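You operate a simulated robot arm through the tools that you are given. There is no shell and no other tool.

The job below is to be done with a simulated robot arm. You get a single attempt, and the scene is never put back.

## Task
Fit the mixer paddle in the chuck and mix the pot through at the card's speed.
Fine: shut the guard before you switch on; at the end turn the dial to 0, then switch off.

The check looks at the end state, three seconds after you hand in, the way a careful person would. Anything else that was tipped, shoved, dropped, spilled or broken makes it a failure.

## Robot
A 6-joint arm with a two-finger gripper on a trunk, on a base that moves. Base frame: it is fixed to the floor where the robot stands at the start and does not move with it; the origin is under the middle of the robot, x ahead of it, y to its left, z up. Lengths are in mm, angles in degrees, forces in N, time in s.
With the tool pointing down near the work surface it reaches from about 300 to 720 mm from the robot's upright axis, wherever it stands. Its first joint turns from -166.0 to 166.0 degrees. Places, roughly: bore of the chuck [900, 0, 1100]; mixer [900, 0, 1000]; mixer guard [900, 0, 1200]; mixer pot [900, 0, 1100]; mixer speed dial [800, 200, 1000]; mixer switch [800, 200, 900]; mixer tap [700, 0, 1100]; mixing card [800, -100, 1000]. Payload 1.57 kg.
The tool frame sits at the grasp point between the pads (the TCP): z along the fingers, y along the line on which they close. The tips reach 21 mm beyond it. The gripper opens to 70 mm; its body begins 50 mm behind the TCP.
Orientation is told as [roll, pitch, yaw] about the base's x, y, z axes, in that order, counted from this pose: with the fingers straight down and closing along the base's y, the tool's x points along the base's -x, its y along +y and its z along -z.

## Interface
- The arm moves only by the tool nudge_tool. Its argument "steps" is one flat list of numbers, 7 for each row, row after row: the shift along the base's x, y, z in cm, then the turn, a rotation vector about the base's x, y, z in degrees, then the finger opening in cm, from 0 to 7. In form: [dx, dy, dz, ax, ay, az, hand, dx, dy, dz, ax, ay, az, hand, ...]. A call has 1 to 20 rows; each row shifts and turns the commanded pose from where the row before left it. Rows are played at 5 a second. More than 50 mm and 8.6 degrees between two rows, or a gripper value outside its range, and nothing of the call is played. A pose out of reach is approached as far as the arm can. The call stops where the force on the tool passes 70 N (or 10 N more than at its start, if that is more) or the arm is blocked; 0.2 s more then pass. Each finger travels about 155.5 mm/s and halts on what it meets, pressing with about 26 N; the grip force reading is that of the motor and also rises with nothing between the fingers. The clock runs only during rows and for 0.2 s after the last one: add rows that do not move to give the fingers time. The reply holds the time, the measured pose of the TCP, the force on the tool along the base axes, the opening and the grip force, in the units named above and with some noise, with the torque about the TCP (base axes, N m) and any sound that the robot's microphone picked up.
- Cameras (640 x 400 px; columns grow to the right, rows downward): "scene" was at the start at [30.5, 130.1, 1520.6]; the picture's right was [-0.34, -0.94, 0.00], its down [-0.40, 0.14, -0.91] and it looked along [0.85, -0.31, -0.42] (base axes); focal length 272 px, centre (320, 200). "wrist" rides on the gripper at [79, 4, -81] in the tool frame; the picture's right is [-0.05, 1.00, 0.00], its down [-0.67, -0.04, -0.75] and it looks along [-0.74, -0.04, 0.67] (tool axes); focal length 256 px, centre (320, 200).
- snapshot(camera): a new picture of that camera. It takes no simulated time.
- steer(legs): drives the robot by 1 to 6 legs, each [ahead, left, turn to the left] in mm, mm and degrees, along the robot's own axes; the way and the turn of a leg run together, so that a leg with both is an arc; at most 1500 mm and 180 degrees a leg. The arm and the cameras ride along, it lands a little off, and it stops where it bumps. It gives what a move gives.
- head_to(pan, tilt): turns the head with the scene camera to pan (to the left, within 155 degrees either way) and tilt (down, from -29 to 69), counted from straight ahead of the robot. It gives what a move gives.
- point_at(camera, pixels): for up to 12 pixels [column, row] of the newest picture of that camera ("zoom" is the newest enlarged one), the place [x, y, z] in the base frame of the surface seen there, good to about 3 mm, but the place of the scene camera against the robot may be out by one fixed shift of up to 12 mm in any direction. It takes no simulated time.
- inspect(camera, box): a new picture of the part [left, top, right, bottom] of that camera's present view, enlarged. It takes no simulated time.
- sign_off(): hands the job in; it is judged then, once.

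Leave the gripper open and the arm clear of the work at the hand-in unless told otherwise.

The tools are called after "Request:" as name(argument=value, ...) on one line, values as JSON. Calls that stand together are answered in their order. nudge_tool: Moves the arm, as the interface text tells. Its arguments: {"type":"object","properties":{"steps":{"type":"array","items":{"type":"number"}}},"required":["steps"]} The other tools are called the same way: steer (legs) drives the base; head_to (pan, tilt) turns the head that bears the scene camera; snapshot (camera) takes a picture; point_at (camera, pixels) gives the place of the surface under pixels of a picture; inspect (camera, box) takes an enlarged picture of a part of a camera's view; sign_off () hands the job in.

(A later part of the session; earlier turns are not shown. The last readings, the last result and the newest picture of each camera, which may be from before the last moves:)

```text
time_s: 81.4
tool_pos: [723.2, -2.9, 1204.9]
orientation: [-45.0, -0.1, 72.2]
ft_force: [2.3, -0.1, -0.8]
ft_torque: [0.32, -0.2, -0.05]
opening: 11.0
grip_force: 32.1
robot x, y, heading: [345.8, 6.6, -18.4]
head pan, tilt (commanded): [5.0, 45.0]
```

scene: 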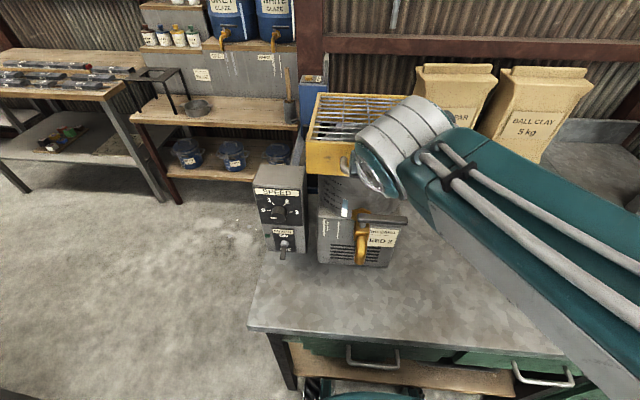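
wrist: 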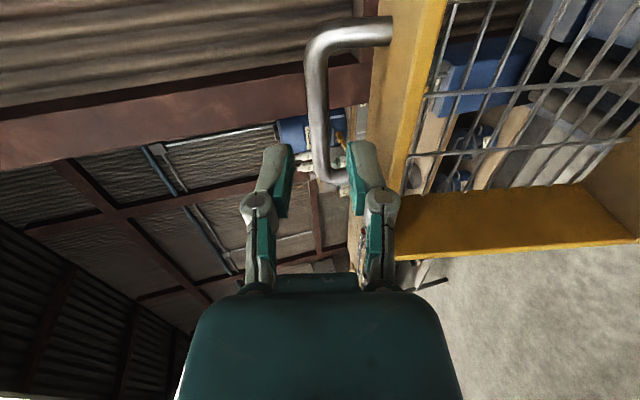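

Still free. I'll take a few more small steps.

Request:
nudge_tool(steps=[-0.03, 0.01, -0.25, 0, 0, 0, 0, -0.03, 0.01, -0.25, 0, 0, 0, 0])

Request:
snapshot(camera="wrist")

```text
time_s: 82.0
tool_pos: [723.1, -0.9, 1200.0]
orientation: [-45.2, -0.1, 72.1]
ft_force: [2.9, -0.6, 5.7]
ft_torque: [-0.28, 0.04, -0.73]
opening: 11.2
grip_force: 32.0
robot x, y, heading: [349.0, 12.2, -18.0]
head pan, tilt (commanded): [5.0, 45.0]
```

```text
taken
```

wrist: 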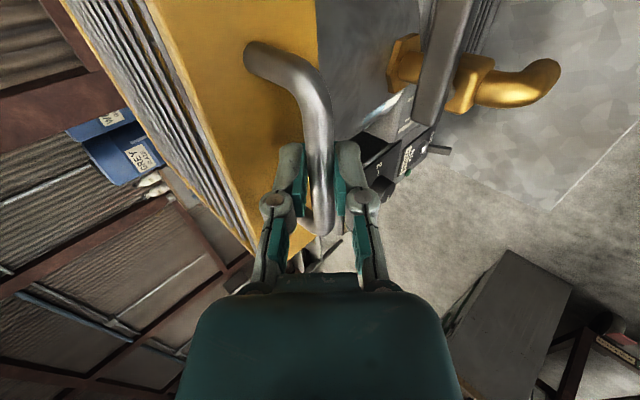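

Contact begins (+5.7 N). One more small press to be sure it's fully shut.

Request:
nudge_tool(steps=[0, 0, -0.2, 0, 0, 0, 0])

```text
time_s: 82.4
tool_pos: [723.2, -1.0, 1199.2]
orientation: [-45.5, -0.3, 72.2]
ft_force: [3.5, -0.4, 21.1]
ft_torque: [-0.26, -0.07, -0.57]
opening: 10.9
grip_force: 32.3
robot x, y, heading: [353.0, 9.9, -17.9]
head pan, tilt (commanded): [5.0, 45.0]
```

The guard is fully shut (+21 N, no further travel). I'll relieve, open the fingers to 26 mm, and back out along the finger direction.

Request:
nudge_tool(steps=[0, 0, 0.2, 0, 0, 0, 0, 0, 0, 0, 0, 0, 0, 0.8, 0, 0, 0, 0, 0, 0, 1.6, 0, 0, 0, 0, 0, 0, 2.6, 0, 0, 0, 0, 0, 0, 2.6, -0.67, 0.22, 0.71, 0, 0, 0, 2.6, -0.67, 0.22, 0.71, 0, 0, 0, 2.6, -1.35, 0.44, 1.41, 0, 0, 0, 2.6, -1.35, 0.44, 1.41, 0, 0, 0, 2.6, -1.35, 0.44, 1.41, 0, 0, 0, 2.6, -1.35, 0.44, 1.41, 0, 0, 0, 2.6])

Request:
snapshot(camera="wrist")

Request:
snapshot(camera="scene")

```text
time_s: 84.8
tool_pos: [656.2, 20.9, 1270.8]
orientation: [-45.1, -0.1, 72.2]
ft_force: [-0.9, 0.6, -0.2]
ft_torque: [0.02, 0.0, 0.02]
opening: 26.0
grip_force: 0.1
robot x, y, heading: [348.4, 5.7, -18.0]
head pan, tilt (commanded): [5.0, 45.0]
```

```text
taken
```

wrist: 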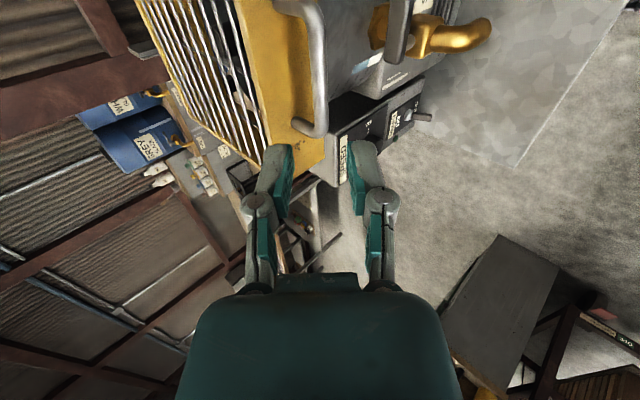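

```text
taken
```

scene: 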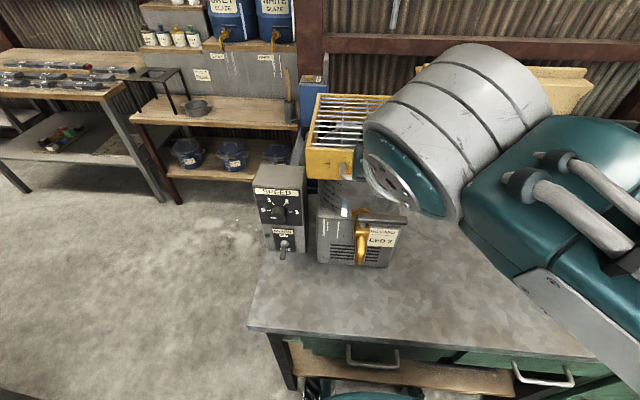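

The guard is shut. Next come the switch and dial on the box at left. I'd rather stand more in front of it and further back. There's a grey cabinet on my left at wrist (500,320), so I'll measure it before driving.

Request:
point_at(camera="wrist", pixels=[[495, 240], [560, 275], [445, 345], [500, 320], [590, 310], [480, 100], [425, 118], [405, 115], [370, 130], [330, 240]])

Request:
head_to(pan=60, tilt=50)

Request:
snapshot(camera="scene")

```text
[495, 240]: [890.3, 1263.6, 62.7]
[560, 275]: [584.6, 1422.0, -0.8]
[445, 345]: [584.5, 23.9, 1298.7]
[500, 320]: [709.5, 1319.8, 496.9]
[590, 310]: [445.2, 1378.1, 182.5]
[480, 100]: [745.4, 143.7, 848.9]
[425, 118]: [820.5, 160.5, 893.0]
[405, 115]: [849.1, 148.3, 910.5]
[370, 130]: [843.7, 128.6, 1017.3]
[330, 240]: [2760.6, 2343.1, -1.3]
```

```text
time_s: 86.0
tool_pos: [657.0, 21.6, 1270.3]
orientation: [-45.2, -0.1, 72.1]
ft_force: [-0.2, 0.3, -0.6]
ft_torque: [-0.02, -0.02, 0.02]
opening: 25.9
grip_force: 0.1
robot x, y, heading: [344.7, 9.4, -18.2]
head pan, tilt (commanded): [60.0, 50.0]
```

```text
taken
```

scene: 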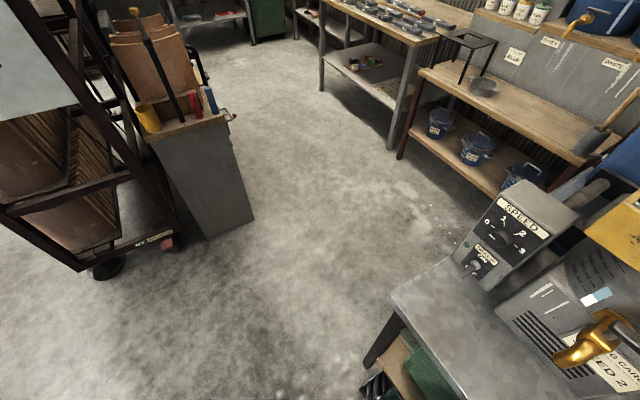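

The cabinet is over a metre away, so the floor to my left is clear. I'll back off 155 mm and then shift left 225 mm.

Request:
steer(legs=[[-155, 0, 0], [0, 225, 0]])

Request:
head_to(pan=0, tilt=38)

Request:
snapshot(camera="scene")

Request:
snapshot(camera="wrist")

```text
time_s: 88.7
tool_pos: [573.9, 272.3, 1271.0]
orientation: [-45.0, -0.4, 72.1]
ft_force: [0.1, -0.3, -0.6]
ft_torque: [-0.01, 0.03, -0.04]
opening: 26.1
grip_force: 0.0
robot x, y, heading: [271.9, 268.1, -18.1]
head pan, tilt (commanded): [60.0, 50.0]
```

```text
time_s: 90.0
tool_pos: [576.3, 278.8, 1270.8]
orientation: [-45.2, -0.1, 72.1]
ft_force: [-0.4, -0.5, -0.4]
ft_torque: [0.02, -0.01, 0.0]
opening: 25.8
grip_force: 0.0
robot x, y, heading: [268.4, 268.5, -18.1]
head pan, tilt (commanded): [0.0, 38.0]
```

```text
taken
```

scene: 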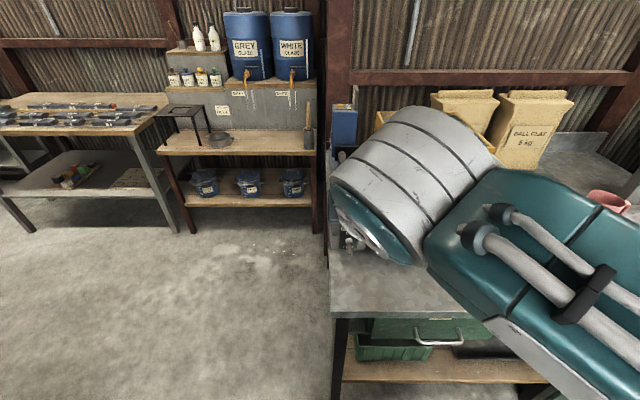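

```text
taken
```

wrist: 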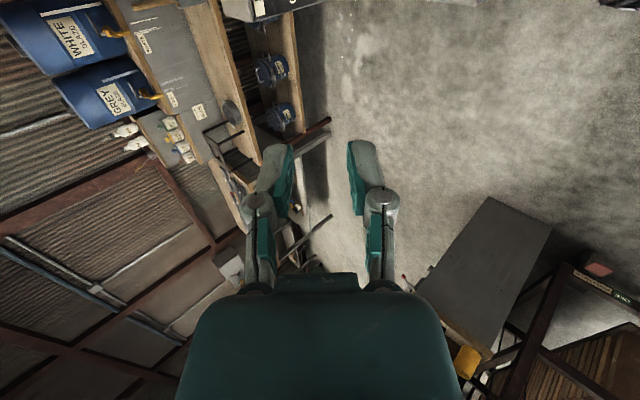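

I'm now in front of the control box, with my axis about 550 mm back from the panel. I'll turn the hand about its own axis by 90° and lower it to look straight at the panel through the fingers.

Request:
nudge_tool(steps=[1.24, -0.7, -2.59, 5.04, -1.64, -5.3, 3, 1.24, -0.7, -2.59, 5.04, -1.64, -5.3, 4, 1.24, -0.7, -2.59, 5.04, -1.64, -5.3, 5, 1.24, -0.7, -2.59, 5.04, -1.64, -5.3, 6, 1.24, -0.7, -2.59, 5.04, -1.64, -5.3, 7, 1.24, -0.7, -2.59, 5.04, -1.64, -5.3, 7, 1.24, -0.7, -2.59, 5.04, -1.64, -5.3, 7, 1.24, -0.7, -2.59, 5.04, -1.64, -5.3, 7, 1.24, -0.7, -2.59, 5.04, -1.64, -5.3, 7, 1.24, -0.7, -2.59, 5.04, -1.64, -5.3, 7, 1.24, -0.7, -2.59, 5.04, -1.64, -5.3, 7, 1.24, -0.7, -2.59, 5.04, -1.64, -5.3, 7])

Request:
snapshot(camera="wrist")

Request:
snapshot(camera="scene")

```text
time_s: 92.6
tool_pos: [725.4, 195.6, 957.6]
orientation: [-0.2, -45.1, -17.9]
ft_force: [0.2, -0.2, -0.3]
ft_torque: [-0.01, 0.02, 0.0]
opening: 70.0
grip_force: 0.1
robot x, y, heading: [267.6, 265.4, -18.1]
head pan, tilt (commanded): [0.0, 38.0]
```

```text
taken
```

wrist: 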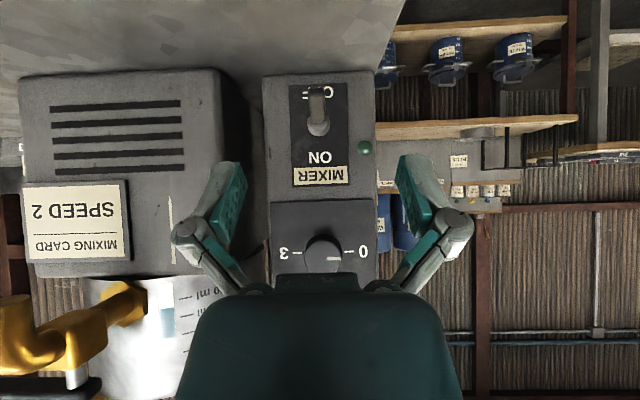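

```text
taken
```

scene: 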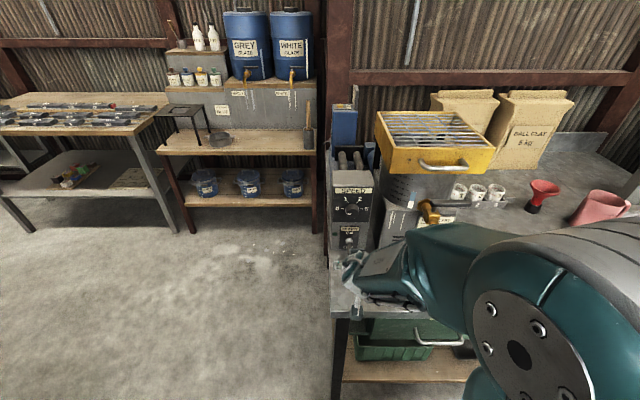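

I have a good, upside-down view of the panel: the switch lever at (320,105) leans toward OFF, and the dial at (323,255) points at 0. I'll enlarge and measure.

Request:
inspect(camera="wrist", box=[255, 65, 390, 150])

Request:
point_at(camera="zoom", pixels=[[320, 120], [320, 160], [315, 200], [310, 250], [320, 280], [250, 250], [400, 250], [250, 120], [380, 120], [320, 340]])

Request:
inspect(camera="wrist", box=[255, 195, 390, 285])

Request:
point_at(camera="zoom", pixels=[[320, 260], [320, 290], [260, 290], [380, 290], [200, 250], [440, 260], [320, 210], [350, 300], [290, 300], [220, 330], [420, 330]])

```text
4.71 times, centred on (322, 108) of wrist
```

zoom: 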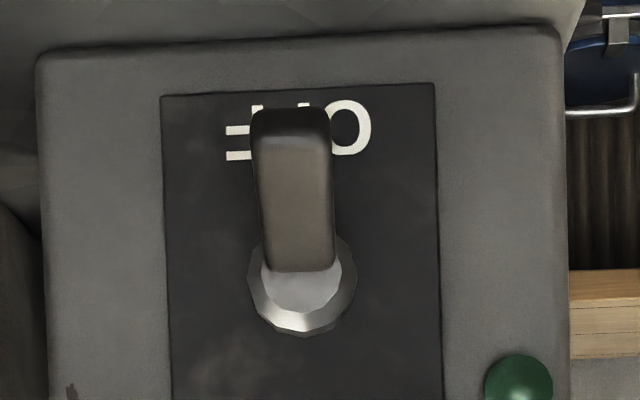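

```text
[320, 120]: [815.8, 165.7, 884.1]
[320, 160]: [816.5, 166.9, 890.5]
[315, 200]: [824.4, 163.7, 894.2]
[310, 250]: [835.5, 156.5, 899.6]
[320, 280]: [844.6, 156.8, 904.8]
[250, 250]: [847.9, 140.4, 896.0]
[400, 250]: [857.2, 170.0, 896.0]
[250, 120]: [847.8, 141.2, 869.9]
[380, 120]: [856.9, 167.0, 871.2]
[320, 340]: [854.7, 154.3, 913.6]
```

```text
4.44 times, centred on (322, 240) of wrist
```

zoom: 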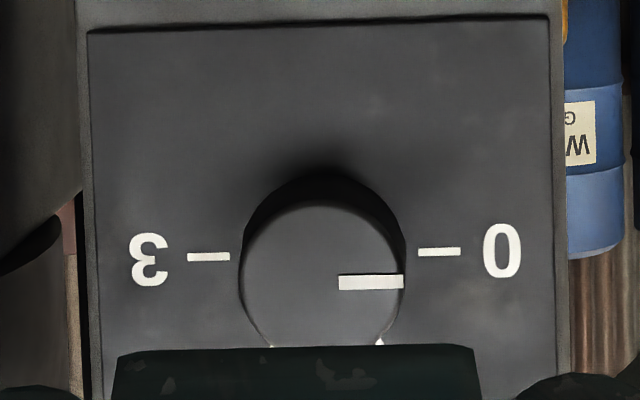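

```text
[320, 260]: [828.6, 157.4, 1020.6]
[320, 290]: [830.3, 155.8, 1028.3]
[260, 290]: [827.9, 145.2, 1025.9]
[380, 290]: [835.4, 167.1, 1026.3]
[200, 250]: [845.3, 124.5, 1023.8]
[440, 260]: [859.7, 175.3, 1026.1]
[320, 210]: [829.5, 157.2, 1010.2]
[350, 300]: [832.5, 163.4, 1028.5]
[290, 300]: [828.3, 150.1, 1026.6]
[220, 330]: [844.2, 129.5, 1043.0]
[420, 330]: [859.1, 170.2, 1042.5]
```

Panel plane is at n 763. The lever tip is at (n 724, u 405, z 884), with its pivot near z 905. The knob is 32 mm wide, centred at (u 405, z 1027.5), with its face at n 741. I'll pinch the switch lever from both sides with the hand tilted 50° down, and approach 60% of the way first.

Request:
nudge_tool(steps=[1.3, -0.5, -0.98, 0.78, 2.38, 0, 5, 1.3, -0.5, -0.98, 0.78, 2.38, 0, 3.4, 1.3, -0.5, -0.98, 0, 0, 0, 3.4, 1.3, -0.5, -0.98, 0, 0, 0, 3.4])

Request:
snapshot(camera="wrist")

Request:
inspect(camera="wrist", box=[240, 60, 400, 240])

Request:
snapshot(camera="scene")

```text
time_s: 93.6
tool_pos: [777.6, 175.1, 919.9]
orientation: [-0.2, -40.2, -17.9]
ft_force: [0.2, -0.4, -0.3]
ft_torque: [0.0, -0.05, 0.01]
opening: 33.7
grip_force: 0.1
robot x, y, heading: [268.6, 263.6, -17.9]
head pan, tilt (commanded): [0.0, 38.0]
```

```text
taken
```

wrist: 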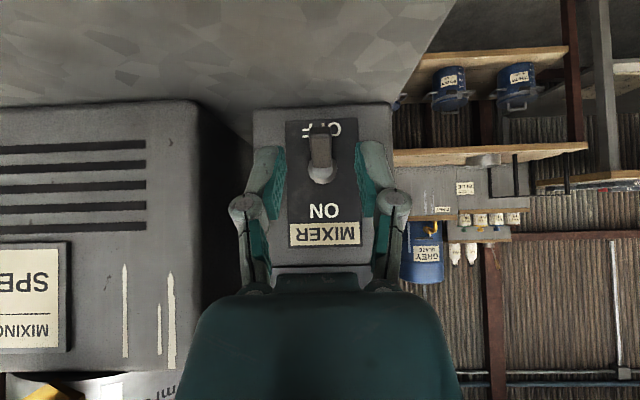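

```text
2.22 times, centred on (320, 150) of wrist
```

zoom: 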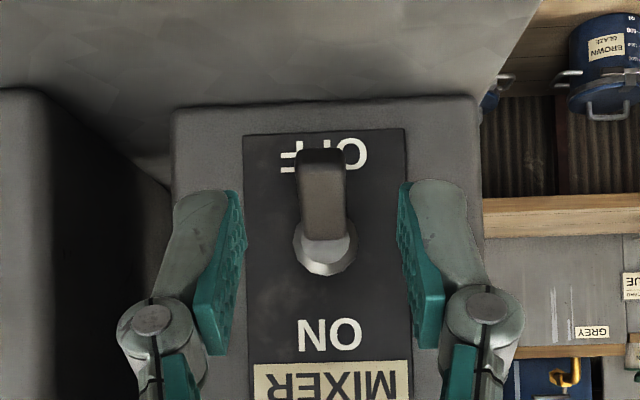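

```text
taken
```

scene: 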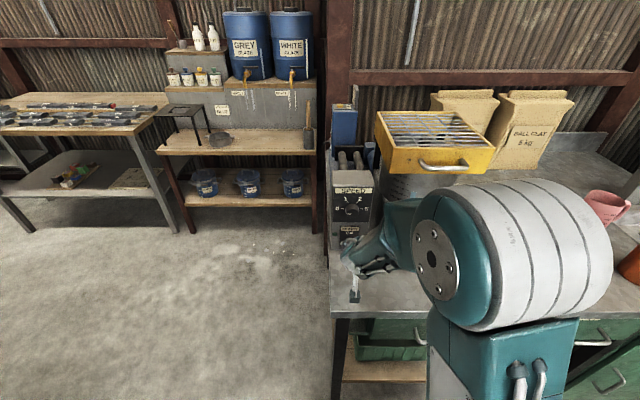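

The lever is centred between the fingers. I'll measure its tip from here.

Request:
point_at(camera="zoom", pixels=[[322, 155], [322, 170], [323, 190], [325, 210], [326, 230], [306, 190], [340, 190], [325, 262], [270, 200], [380, 200]])

```text
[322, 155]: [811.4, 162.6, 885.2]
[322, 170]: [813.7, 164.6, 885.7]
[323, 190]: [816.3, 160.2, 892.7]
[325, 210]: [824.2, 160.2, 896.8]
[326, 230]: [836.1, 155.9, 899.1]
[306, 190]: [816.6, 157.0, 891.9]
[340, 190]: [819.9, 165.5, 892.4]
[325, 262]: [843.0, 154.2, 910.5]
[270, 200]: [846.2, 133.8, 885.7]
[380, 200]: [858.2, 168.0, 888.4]
```

Tip confirmed at (n 721, u 405, z ~885). I'll move in so the pads straddle the lever's end.

Request:
nudge_tool(steps=[0.85, -0.32, -0.75, 0, 0, 0, 3.4, 0.85, -0.32, -0.75, 0, 0, 0, 3.4, 0.85, -0.32, -0.75, 0, 0, 0, 3.4, 0.85, -0.32, -0.75, 0, 0, 0, 3.4])

Request:
inspect(camera="wrist", box=[240, 60, 400, 240])

```text
time_s: 94.6
tool_pos: [811.7, 163.6, 890.1]
orientation: [-0.2, -40.2, -17.9]
ft_force: [0.5, 0.3, 0.3]
ft_torque: [-0.03, 0.0, -0.02]
opening: 34.2
grip_force: 0.1
robot x, y, heading: [269.9, 266.6, -18.1]
head pan, tilt (commanded): [0.0, 38.0]
```

```text
2.22 times, centred on (320, 150) of wrist
```

zoom: 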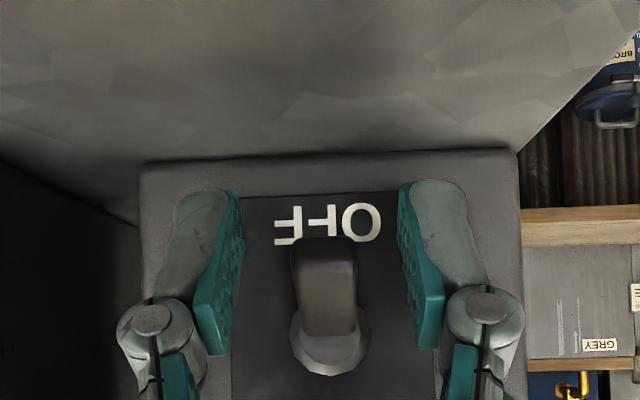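

The lever is between the pads. I'll pinch it gently.

Request:
nudge_tool(steps=[0, 0, 0, 0, 0, 0, 2.4, 0, 0, 0, 0, 0, 0, 1.6, 0, 0, 0, 0, 0, 0, 1.0, 0, 0, 0, 0, 0, 0, 0.8])

Request:
inspect(camera="wrist", box=[240, 60, 400, 240])

```text
time_s: 95.6
tool_pos: [812.1, 163.6, 890.7]
orientation: [-0.2, -40.2, -17.9]
ft_force: [2.6, 5.1, -0.4]
ft_torque: [0.03, 0.06, 0.06]
opening: 12.8
grip_force: 32.1
robot x, y, heading: [268.7, 269.4, -18.0]
head pan, tilt (commanded): [0.0, 38.0]
```

```text
2.22 times, centred on (320, 150) of wrist
```

zoom: 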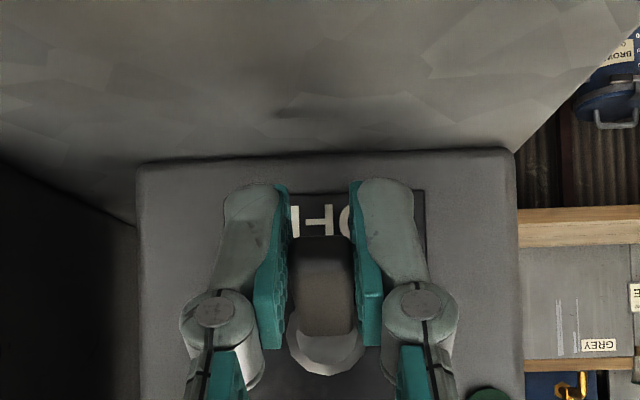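

Pinched at 12.8 mm. I'll carry the lever up along its arc to ON (about 40 mm) and watch the force and sound.

Request:
nudge_tool(steps=[-0.25, 0.08, 0.5, 0, 0, 0, 0.8, -0.16, 0.05, 0.5, 0, 0, 0, 0.8, -0.07, 0.02, 0.5, 0, 0, 0, 0.8, -0.05, 0.02, 0.5, 0, 0, 0, 0.8, 0.05, -0.02, 0.5, 0, 0, 0, 0.8, 0.07, -0.02, 0.5, 0, 0, 0, 0.8, 0.16, -0.05, 0.5, 0, 0, 0, 0.8, 0.25, -0.08, 0.5, 0, 0, 0, 0.8])

Request:
inspect(camera="wrist", box=[240, 60, 400, 240])

```text
time_s: 97.4
tool_pos: [811.3, 162.8, 930.0]
orientation: [-0.3, -40.3, -17.9]
ft_force: [1.4, 11.9, -1.9]
ft_torque: [0.26, 0.11, 0.1]
opening: 16.1
grip_force: 6.3
robot x, y, heading: [269.6, 271.4, -18.1]
head pan, tilt (commanded): [0.0, 38.0]
```

```text
2.22 times, centred on (320, 150) of wrist
```

zoom: 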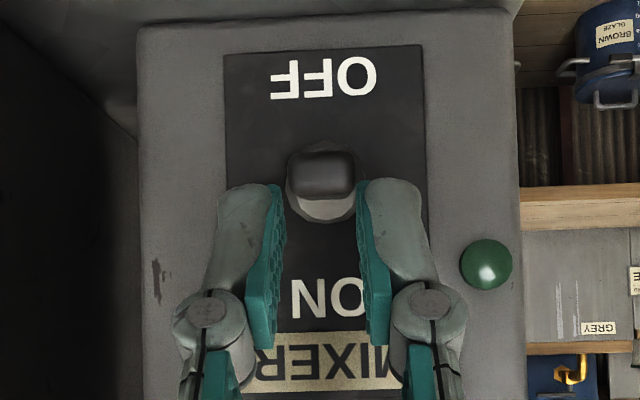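

The lever came up about halfway, now seen end-on at zoom (322,172), and slipped toward the finger ends. I'll measure where it is now.

Request:
point_at(camera="zoom", pixels=[[322, 160], [322, 175], [322, 190], [322, 205], [300, 175], [345, 175], [325, 250], [487, 263]])

Request:
inspect(camera="scene", box=[320, 170, 400, 270])

```text
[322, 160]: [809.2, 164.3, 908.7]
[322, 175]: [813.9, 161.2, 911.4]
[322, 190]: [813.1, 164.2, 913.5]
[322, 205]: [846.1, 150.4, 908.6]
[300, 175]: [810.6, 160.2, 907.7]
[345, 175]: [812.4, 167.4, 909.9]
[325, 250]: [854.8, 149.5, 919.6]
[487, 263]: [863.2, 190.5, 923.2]
```

```text
4.00 times, centred on (360, 220) of scene
```

zoom: 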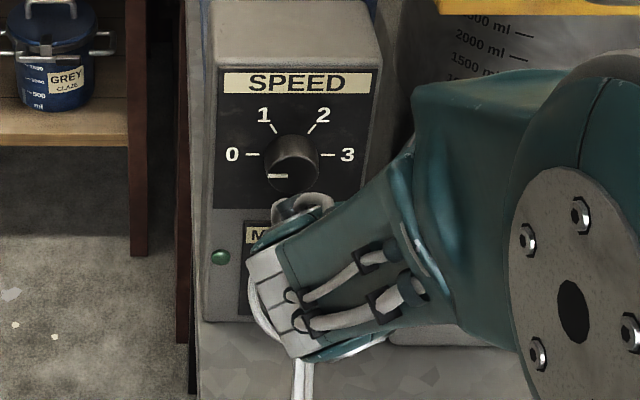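

The lever is about level (mid-travel) and slipped below the pads. I'll open, lower 17 mm to straddle it deeper, and pinch again.

Request:
nudge_tool(steps=[0, 0, 0, 0, 0, 0, 2.4, 0, 0, 0, 0, 0, 0, 3.0, 0.11, -0.04, -0.6, 0, 0, 0, 3.0, 0.11, -0.04, -0.6, 0, 0, 0, 3.0, 0.11, -0.04, -0.5, 0, 0, 0, 3.0])

Request:
inspect(camera="wrist", box=[240, 60, 400, 240])

```text
time_s: 98.6
tool_pos: [814.5, 161.1, 912.8]
orientation: [-0.2, -40.1, -18.0]
ft_force: [-0.1, 0.2, -0.6]
ft_torque: [0.0, 0.01, -0.01]
opening: 30.0
grip_force: 0.1
robot x, y, heading: [268.6, 263.2, -18.0]
head pan, tilt (commanded): [0.0, 38.0]
```

```text
2.22 times, centred on (320, 150) of wrist
```

zoom: 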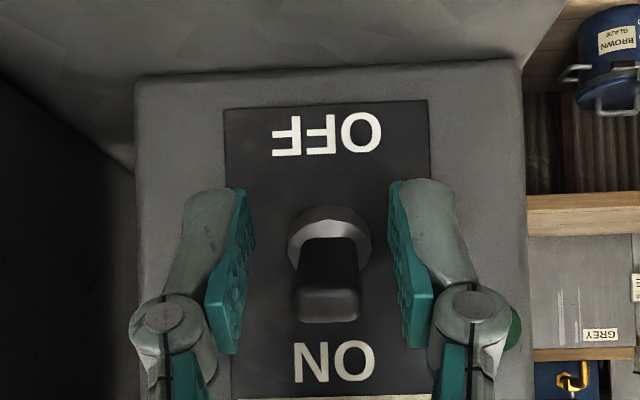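

The lever now points toward ON; it snapped over once released. I'll verify its position and the lamp.

Request:
point_at(camera="zoom", pixels=[[327, 310], [325, 295], [325, 280], [330, 250], [327, 320], [330, 225], [515, 325]])

Request:
inspect(camera="scene", box=[320, 170, 400, 270])

```text
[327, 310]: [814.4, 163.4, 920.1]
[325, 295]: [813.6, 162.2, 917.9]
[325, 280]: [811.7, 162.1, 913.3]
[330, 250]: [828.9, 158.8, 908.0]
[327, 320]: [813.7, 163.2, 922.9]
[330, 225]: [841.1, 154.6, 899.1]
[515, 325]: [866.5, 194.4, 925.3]
```

```text
4.00 times, centred on (360, 220) of scene
```

zoom: 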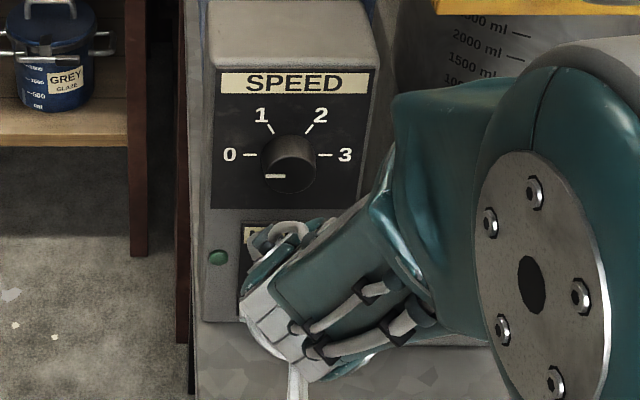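

The lever tip sits at z 918, symmetric to its OFF position about the pivot, so the switch is ON with the guard shut and the dial at 0. I'll withdraw straight back and drive back 60 mm so the hand can be held level for the dial.

Request:
nudge_tool(steps=[-1.43, 0.46, 0, 0, 0, 0, 3.0, -1.43, 0.46, 0, 0, 0, 0, 3.0, -1.43, 0.46, 0, 0, 0, 0, 3.4, -1.43, 0.46, 0.5, 0, 0, 0, 4.6])

Request:
steer(legs=[[-60, 0, 0]])

Request:
snapshot(camera="wrist")

Request:
snapshot(camera="scene")

```text
time_s: 99.6
tool_pos: [757.2, 180.1, 918.4]
orientation: [-0.1, -40.1, -17.9]
ft_force: [0.9, -0.2, 0.2]
ft_torque: [0.0, -0.05, 0.04]
opening: 46.0
grip_force: 0.1
robot x, y, heading: [272.8, 267.2, -17.9]
head pan, tilt (commanded): [0.0, 38.0]
```

```text
time_s: 100.6
tool_pos: [700.3, 197.6, 916.1]
orientation: [-0.1, -40.1, -17.9]
ft_force: [0.2, -0.2, 0.4]
ft_torque: [0.0, 0.01, -0.02]
opening: 46.1
grip_force: 0.1
robot x, y, heading: [212.9, 285.9, -18.2]
head pan, tilt (commanded): [0.0, 38.0]
```

```text
taken
```

wrist: 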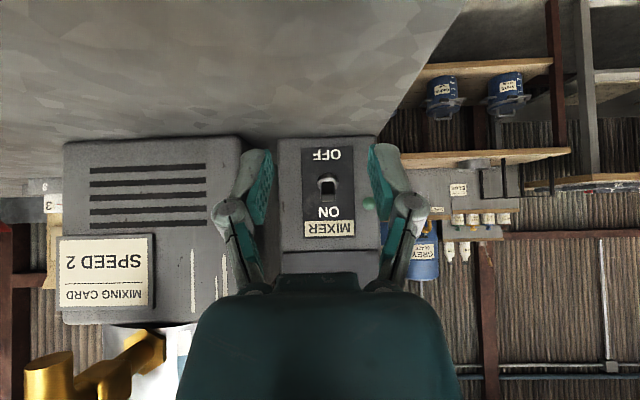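

```text
taken
```

scene: 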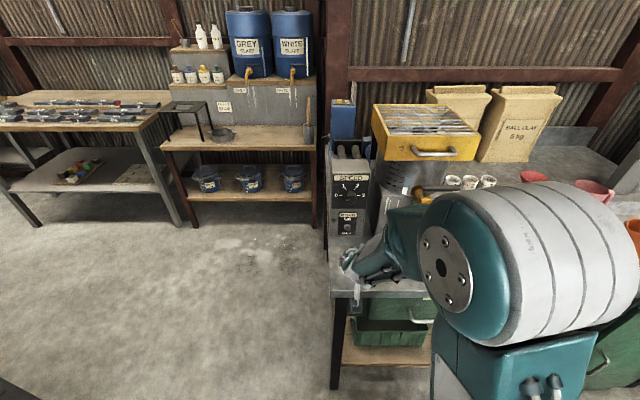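

I'll check the switch and lamp in an enlarged view from here.

Request:
inspect(camera="wrist", box=[275, 135, 385, 245])

Request:
inspect(camera="scene", box=[320, 165, 400, 245])

```text
3.64 times, centred on (330, 190) of wrist
```

zoom: 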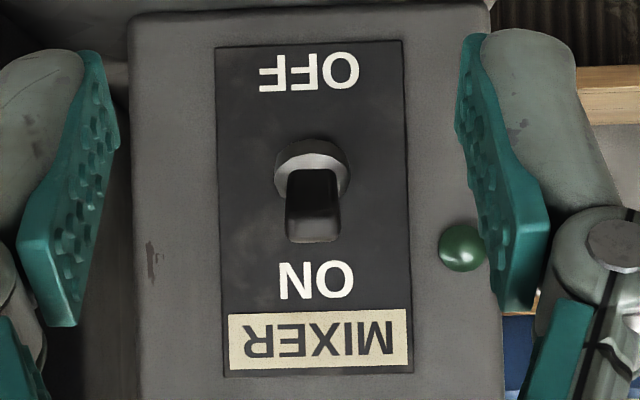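

```text
5.00 times, centred on (360, 205) of scene
```

zoom: 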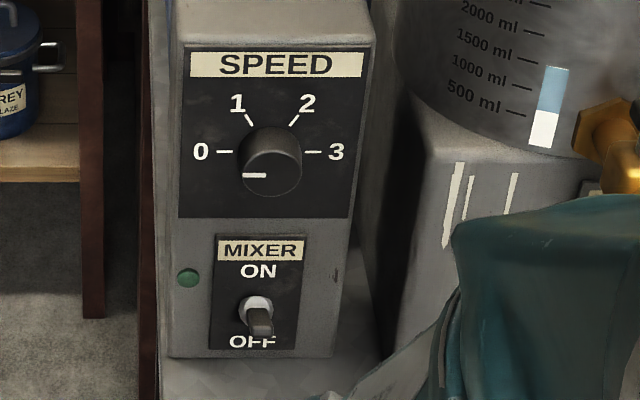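

I want to be sure the lever has fully crossed to ON. I'll measure the bushing centre and lever end here.

Request:
point_at(camera="wrist", pixels=[[325, 175], [325, 178], [316, 183], [333, 183], [325, 186], [325, 192], [325, 198], [325, 200], [325, 170], [318, 190], [332, 190]])

Request:
inspect(camera="wrist", box=[305, 160, 345, 210])

```text
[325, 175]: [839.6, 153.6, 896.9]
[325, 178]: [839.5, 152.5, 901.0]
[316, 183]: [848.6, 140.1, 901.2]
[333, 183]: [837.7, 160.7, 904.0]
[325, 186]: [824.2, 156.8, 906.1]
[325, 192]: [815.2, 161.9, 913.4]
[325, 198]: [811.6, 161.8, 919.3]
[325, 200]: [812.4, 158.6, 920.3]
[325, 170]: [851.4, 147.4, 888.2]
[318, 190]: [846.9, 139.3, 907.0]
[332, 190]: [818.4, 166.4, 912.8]
```

```text
8.00 times, centred on (325, 185) of wrist
```

zoom: 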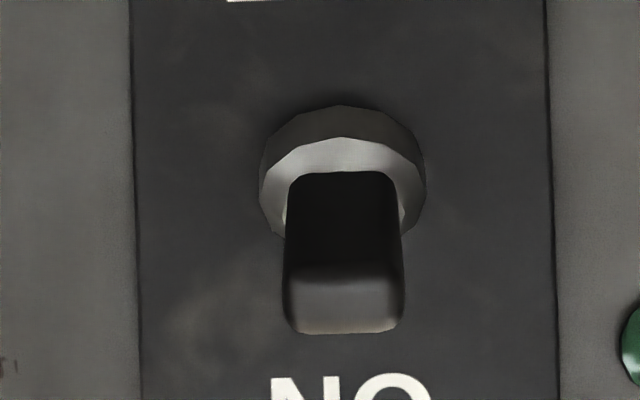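

The lever's underside slopes up about 30°, so it's fully ON. Next, the dial: I'll level the hand in front of the knob and roll it -60°, so I can turn 120° clockwise from there.

Request:
nudge_tool(steps=[0.75, -0.24, 1.59, -2.2, -6.79, 0, 4.6, 0.75, -0.24, 1.59, -2.2, -6.79, 0, 4.6, 0.75, -0.24, 1.59, -2.2, -6.79, 0, 4.6, 0.75, -0.24, 1.59, -2.2, -6.79, 0, 4.6, 0.75, -0.24, 1.59, -2.2, -6.79, 0, 4.6, 0.75, -0.24, 1.59, -2.2, -6.79, 0, 4.6, 0.75, -0.24, 1.59, -2.2, -6.79, 0, 4.6, 0, 0, 0, -7.13, 2.32, 0, 4.6, 0, 0, 0, -7.13, 2.32, 0, 4.6, 0, 0, 0, -7.13, 2.32, 0, 4.6, 0, 0, 0, -7.13, 2.32, 0, 4.6, 0, 0, 0, -7.13, 2.32, 0, 4.6, 0, 0, 0, -7.13, 2.32, 0, 4.6, 0, 0, 0, -7.13, 2.32, 0, 4.6, 0, 0, 0, -7.13, 2.32, 0, 4.6])

Request:
snapshot(camera="wrist")

Request:
snapshot(camera="scene")

```text
time_s: 103.8
tool_pos: [757.3, 196.8, 1035.5]
orientation: [-90.0, -29.8, 71.6]
ft_force: [0.2, 0.6, 0.1]
ft_torque: [0.0, -0.04, -0.06]
opening: 45.9
grip_force: 0.0
out of reach, approached as far as the arm can: row 6, 7
robot x, y, heading: [209.3, 283.9, -18.2]
head pan, tilt (commanded): [0.0, 38.0]
```

```text
taken
```

wrist: 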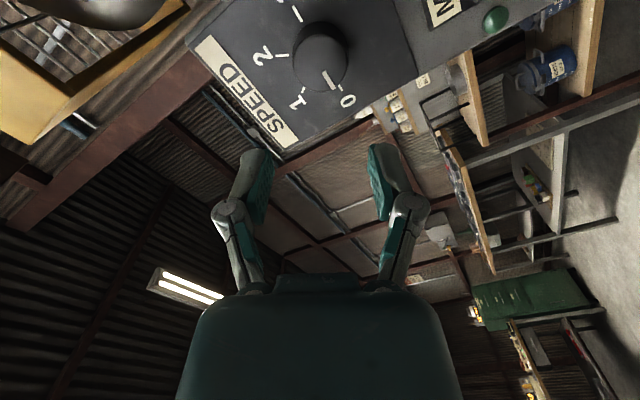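

```text
taken
```

scene: 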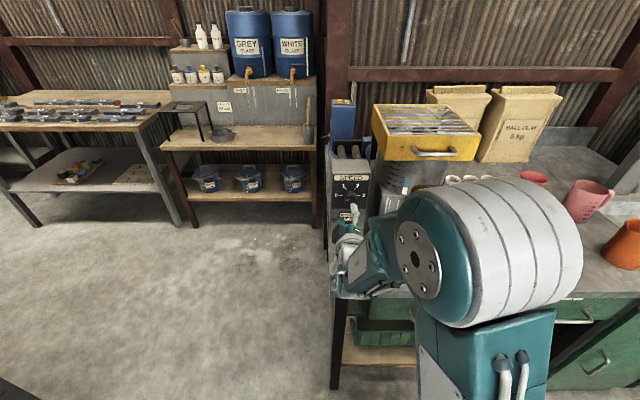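

Two rows were limited, but the hand ended level with the planned roll (TCP at u 421, z 1035). The knob is visible at wrist (320,57). I'll measure its face from here.

Request:
inspect(camera="wrist", box=[260, 0, 380, 120])

Request:
point_at(camera="wrist", pixels=[[320, 62], [310, 62], [330, 62], [320, 50], [320, 75], [300, 50], [340, 45], [328, 80], [270, 60], [370, 60], [345, 100]])

```text
3.33 times, centred on (320, 60) of wrist
```

zoom: 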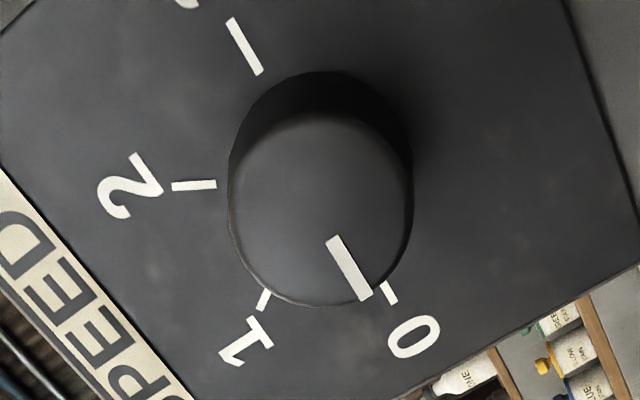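

```text
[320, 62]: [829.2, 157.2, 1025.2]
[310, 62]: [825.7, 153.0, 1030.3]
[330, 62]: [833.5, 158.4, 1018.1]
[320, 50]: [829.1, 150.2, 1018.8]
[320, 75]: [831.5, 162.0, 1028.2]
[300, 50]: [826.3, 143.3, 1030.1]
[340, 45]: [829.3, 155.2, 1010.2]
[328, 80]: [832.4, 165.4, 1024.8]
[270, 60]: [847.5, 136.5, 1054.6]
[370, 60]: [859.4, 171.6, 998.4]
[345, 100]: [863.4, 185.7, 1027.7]
```

The knob face centre is at (n 740, u 405.5, z 1026). I'll line the hand up with it at n 700 and check.

Request:
nudge_tool(steps=[1.69, -1.38, -0.46, 0, 0, 0, 4.6, 1.69, -1.38, -0.46, 0, 0, 0, 4.6])

Request:
snapshot(camera="wrist")

Request:
inspect(camera="wrist", box=[230, 40, 410, 240])

```text
time_s: 104.4
tool_pos: [795.3, 192.3, 1028.2]
orientation: [-90.1, -30.1, 71.6]
ft_force: [0.2, -0.7, 0.4]
ft_torque: [0.01, -0.02, -0.04]
opening: 46.1
grip_force: 0.0
out of reach, approached as far as the arm can: row 1, 2
robot x, y, heading: [213.4, 286.2, -18.0]
head pan, tilt (commanded): [0.0, 38.0]
```

```text
taken
```

wrist: 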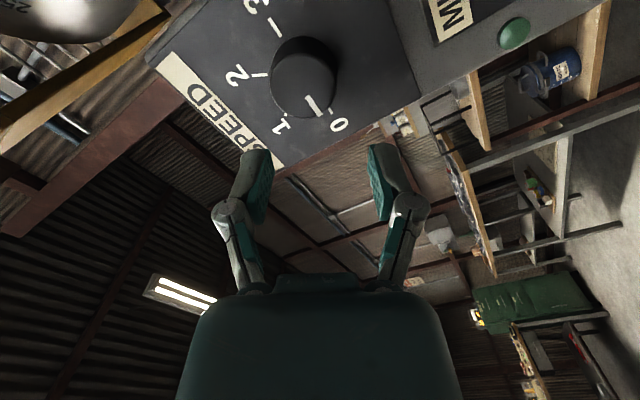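

```text
2.00 times, centred on (320, 140) of wrist
```

zoom: 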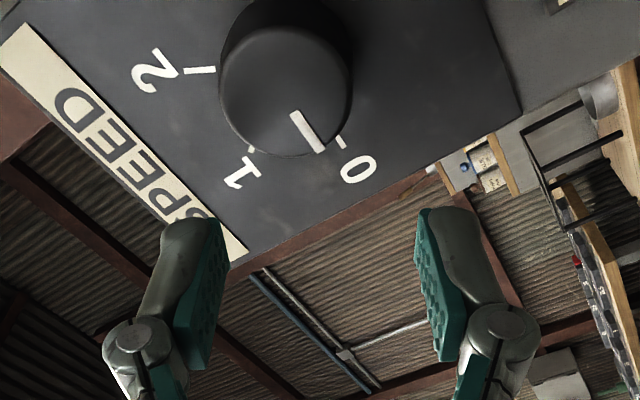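

The arm can't bring the level hand far enough right from where I stand; it stays at u 428. The knob needs to be further to the left of my axis. I'll back off 60 mm and shift right 85 mm.

Request:
steer(legs=[[-60, 0, 0], [0, -85, 0]])

Request:
snapshot(camera="wrist")

```text
time_s: 106.0
tool_pos: [718.0, 152.9, 1027.9]
orientation: [-89.9, -29.2, 71.7]
ft_force: [1.1, 2.0, -0.3]
ft_torque: [0.01, 0.01, -0.09]
opening: 46.1
grip_force: 0.0
robot x, y, heading: [129.9, 232.5, -17.8]
head pan, tilt (commanded): [0.0, 38.0]
```

```text
taken
```

wrist: 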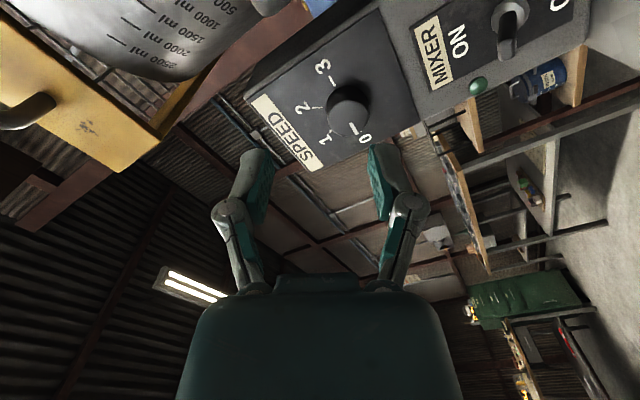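

Now the knob should be about 145 mm left of my axis. I'll move the hand to n 690 in line with it.

Request:
nudge_tool(steps=[2.12, 0.65, -0.05, 0, 0, 0, 4.6, 2.12, 0.65, -0.05, 0, 0, 0, 4.6, 2.11, 0.65, -0.06, 0, 0, 0, 4.6])

Request:
snapshot(camera="wrist")

Request:
inspect(camera="wrist", box=[230, 40, 410, 240])

```text
time_s: 106.8
tool_pos: [775.0, 154.8, 1027.8]
orientation: [-90.0, -30.4, 71.8]
ft_force: [-0.4, -0.8, 0.0]
ft_torque: [-0.03, -0.01, 0.01]
opening: 46.0
grip_force: 0.1
robot x, y, heading: [133.0, 236.1, -18.1]
head pan, tilt (commanded): [0.0, 38.0]
```

```text
taken
```

wrist: 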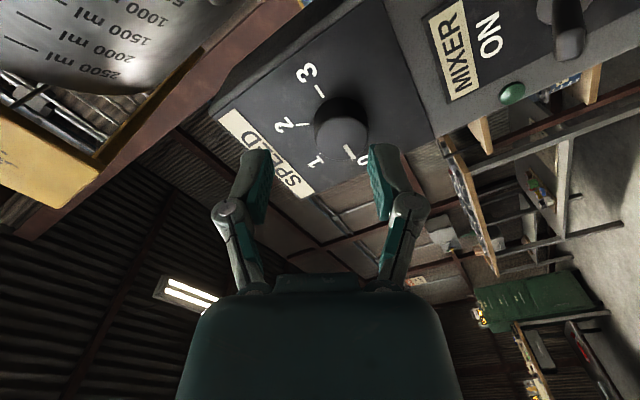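

```text
2.00 times, centred on (320, 140) of wrist
```

zoom: 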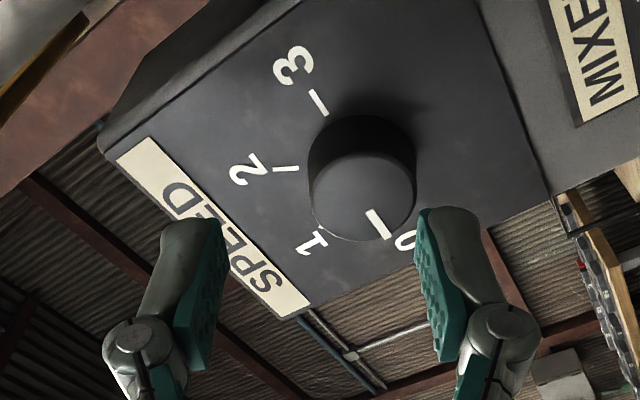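

No reach limit now. TCP is at u 387, so I need 19 mm more to the left to centre on the knob.

Request:
nudge_tool(steps=[0.29, 0.9, -0.07, 0, 0, 0, 4.6, 0.29, 0.89, -0.08, 0, 0, 0, 4.6])

Request:
snapshot(camera="wrist")

Request:
inspect(camera="wrist", box=[230, 40, 410, 240])

Request:
point_at(camera="zoom", pixels=[[320, 150], [300, 150], [340, 150], [320, 130], [320, 170]])

```text
time_s: 107.4
tool_pos: [783.3, 182.1, 1024.4]
orientation: [-90.0, -30.0, 71.9]
ft_force: [0.5, 1.1, 0.0]
ft_torque: [0.01, 0.01, -0.07]
opening: 46.1
grip_force: 0.1
robot x, y, heading: [134.5, 239.0, -18.0]
head pan, tilt (commanded): [0.0, 38.0]
```

```text
taken
```

wrist: 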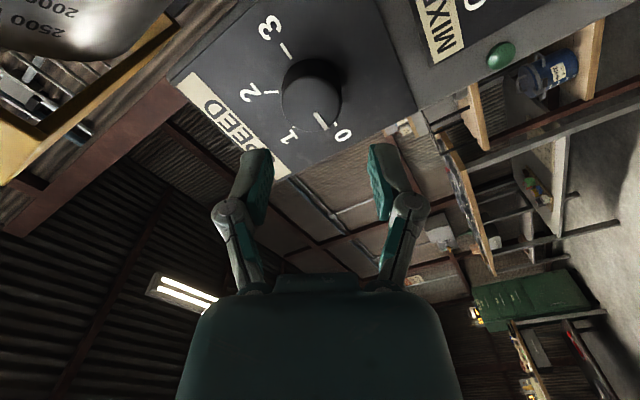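

```text
2.00 times, centred on (320, 140) of wrist
```

zoom: 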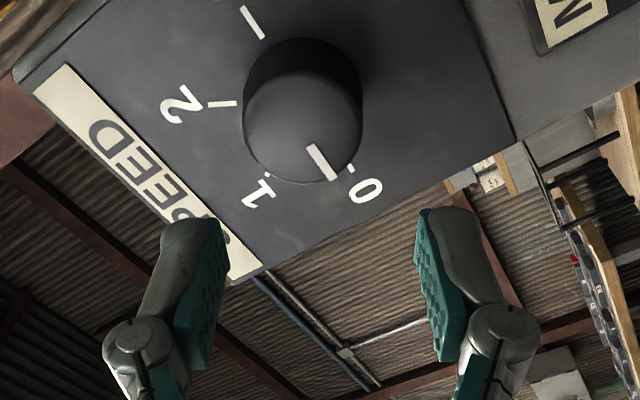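

```text
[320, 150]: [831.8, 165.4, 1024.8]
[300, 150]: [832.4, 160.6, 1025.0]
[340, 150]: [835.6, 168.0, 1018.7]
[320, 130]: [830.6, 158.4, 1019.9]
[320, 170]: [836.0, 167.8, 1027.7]
```

The picture shows the knob about 11 mm to the right of the tool axis. I'll correct by that and add still rows to let the arm settle.

Request:
nudge_tool(steps=[-0.35, -1.08, -0.09, 0, 0, 0, 4.6, 0, 0, 0, 0, 0, 0, 4.6, 0, 0, 0, 0, 0, 0, 4.6])

Request:
snapshot(camera="wrist")

Request:
inspect(camera="wrist", box=[230, 40, 410, 240])

```text
time_s: 108.2
tool_pos: [778.5, 166.0, 1024.6]
orientation: [-90.0, -30.2, 71.8]
ft_force: [0.4, 0.3, -0.4]
ft_torque: [-0.01, -0.02, -0.01]
opening: 46.0
grip_force: 0.1
robot x, y, heading: [131.6, 235.7, -17.7]
head pan, tilt (commanded): [0.0, 38.0]
```

```text
taken
```

wrist: 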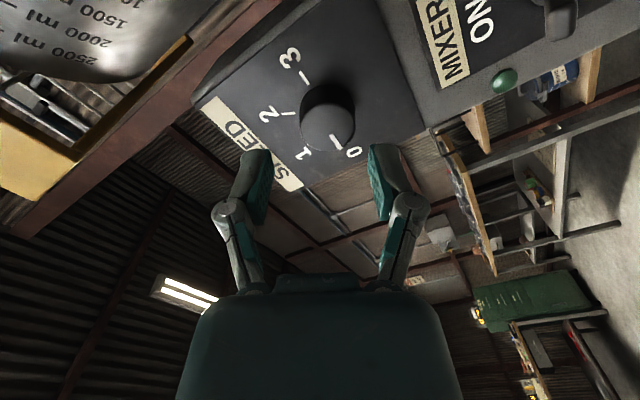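

```text
2.00 times, centred on (320, 140) of wrist
```

zoom: 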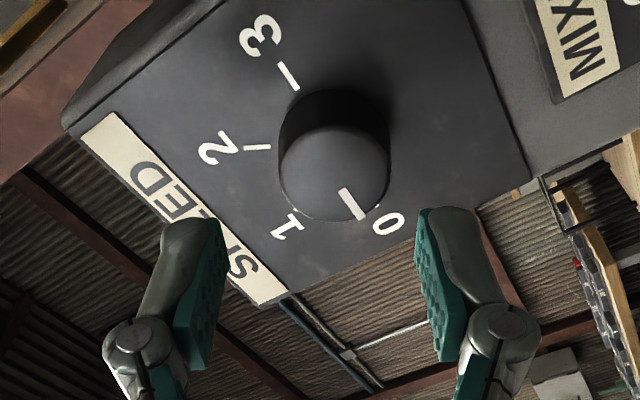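

Now slightly past centre. I need +4.4 mm left and -2 mm down.

Request:
nudge_tool(steps=[0.14, 0.42, -0.22, 0, 0, 0, 4.6, 0, 0, 0, 0, 0, 0, 4.6, 0, 0, 0, 0, 0, 0, 4.6])

Request:
snapshot(camera="wrist")

Request:
inspect(camera="wrist", box=[230, 40, 410, 240])

```text
time_s: 109.0
tool_pos: [779.2, 165.7, 1023.3]
orientation: [-90.1, -30.2, 71.8]
ft_force: [-0.3, 1.0, 0.1]
ft_torque: [0.02, 0.01, -0.05]
opening: 46.0
grip_force: 0.0
robot x, y, heading: [131.9, 233.0, -18.0]
head pan, tilt (commanded): [0.0, 38.0]
```

```text
taken
```

wrist: 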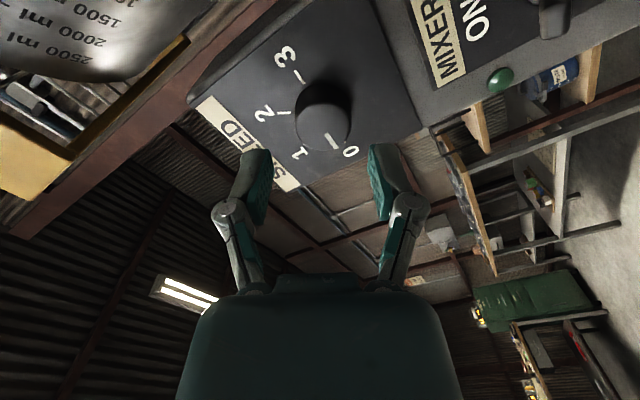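

```text
2.00 times, centred on (320, 140) of wrist
```

zoom: 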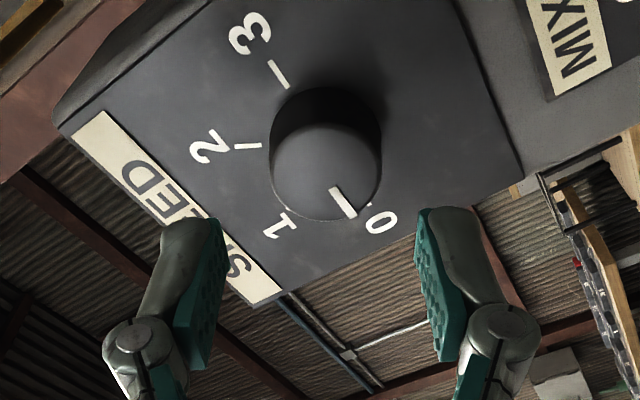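

The position readout is a bit noisy, so I'll steer by picture. The knob is about 4 mm off toward +u. I'll correct 3.5 mm and advance 25 mm, then re-check.

Request:
nudge_tool(steps=[0.11, 0.33, 0.05, 0, 0, 0, 4.6, 1.19, -0.39, 0, 0, 0, 0, 4.6, 1.19, -0.39, 0, 0, 0, 0, 4.6, 0, 0, 0, 0, 0, 0, 4.6])

Request:
snapshot(camera="wrist")

Request:
inspect(camera="wrist", box=[230, 60, 410, 260])

```text
time_s: 110.0
tool_pos: [805.1, 162.9, 1023.0]
orientation: [-90.0, -30.3, 71.7]
ft_force: [-0.6, 0.2, 0.8]
ft_torque: [0.02, -0.01, -0.02]
opening: 46.1
grip_force: 0.0
robot x, y, heading: [132.3, 229.4, -17.8]
head pan, tilt (commanded): [0.0, 38.0]
```

```text
taken
```

wrist: 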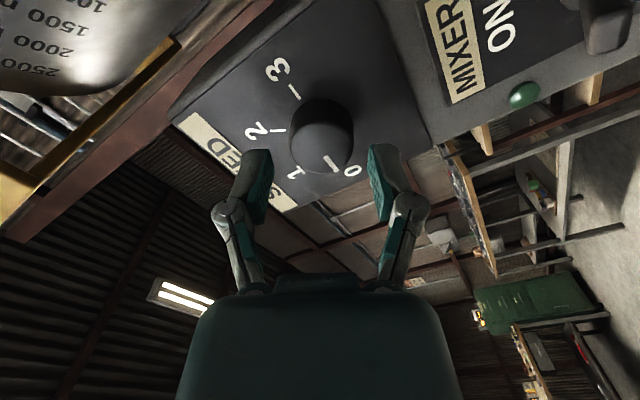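

```text
2.00 times, centred on (320, 160) of wrist
```

zoom: 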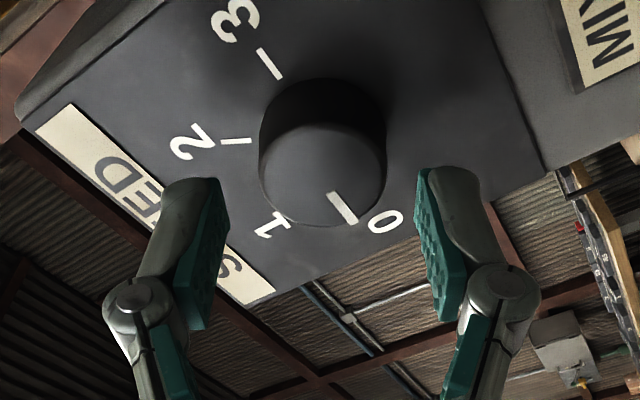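

The knob is within about 3 mm of centre. I'll correct that and advance 24 mm so the pads surround the knob.

Request:
nudge_tool(steps=[0.1, 0.31, 0.09, 0, 0, 0, 4.6, 0.76, -0.25, 0, 0, 0, 0, 4.6, 0.76, -0.25, 0, 0, 0, 0, 4.6, 0.76, -0.25, 0, 0, 0, 0, 4.6, 0, 0, 0, 0, 0, 0, 4.6])

Request:
snapshot(camera="wrist")

Request:
inspect(camera="wrist", box=[230, 80, 410, 280])

```text
time_s: 111.2
tool_pos: [828.9, 158.5, 1024.9]
orientation: [-89.8, -30.2, 71.9]
ft_force: [0.0, -0.2, 0.5]
ft_torque: [-0.03, -0.04, -0.01]
opening: 45.9
grip_force: 0.0
robot x, y, heading: [128.5, 236.8, -18.0]
head pan, tilt (commanded): [0.0, 38.0]
```

```text
taken
```

wrist: 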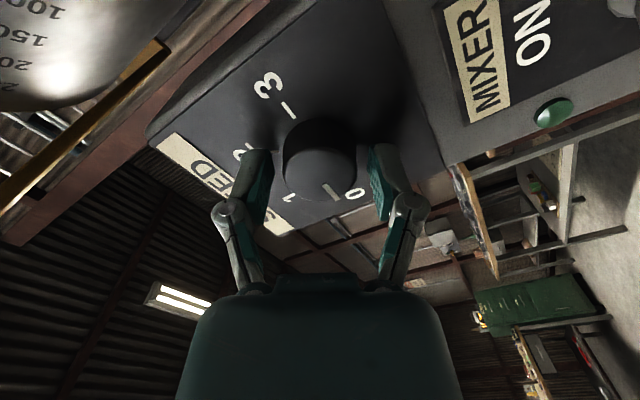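

```text
2.00 times, centred on (320, 180) of wrist
```

zoom: 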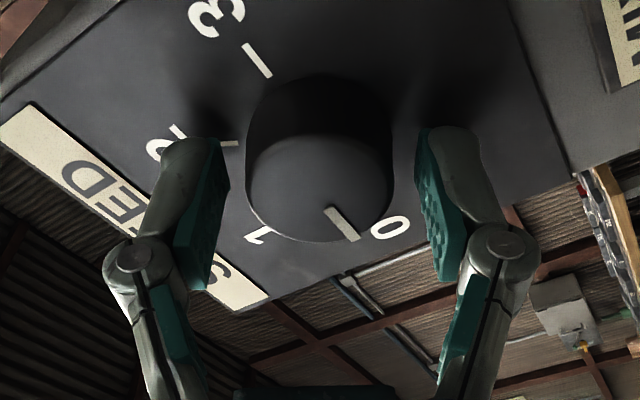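

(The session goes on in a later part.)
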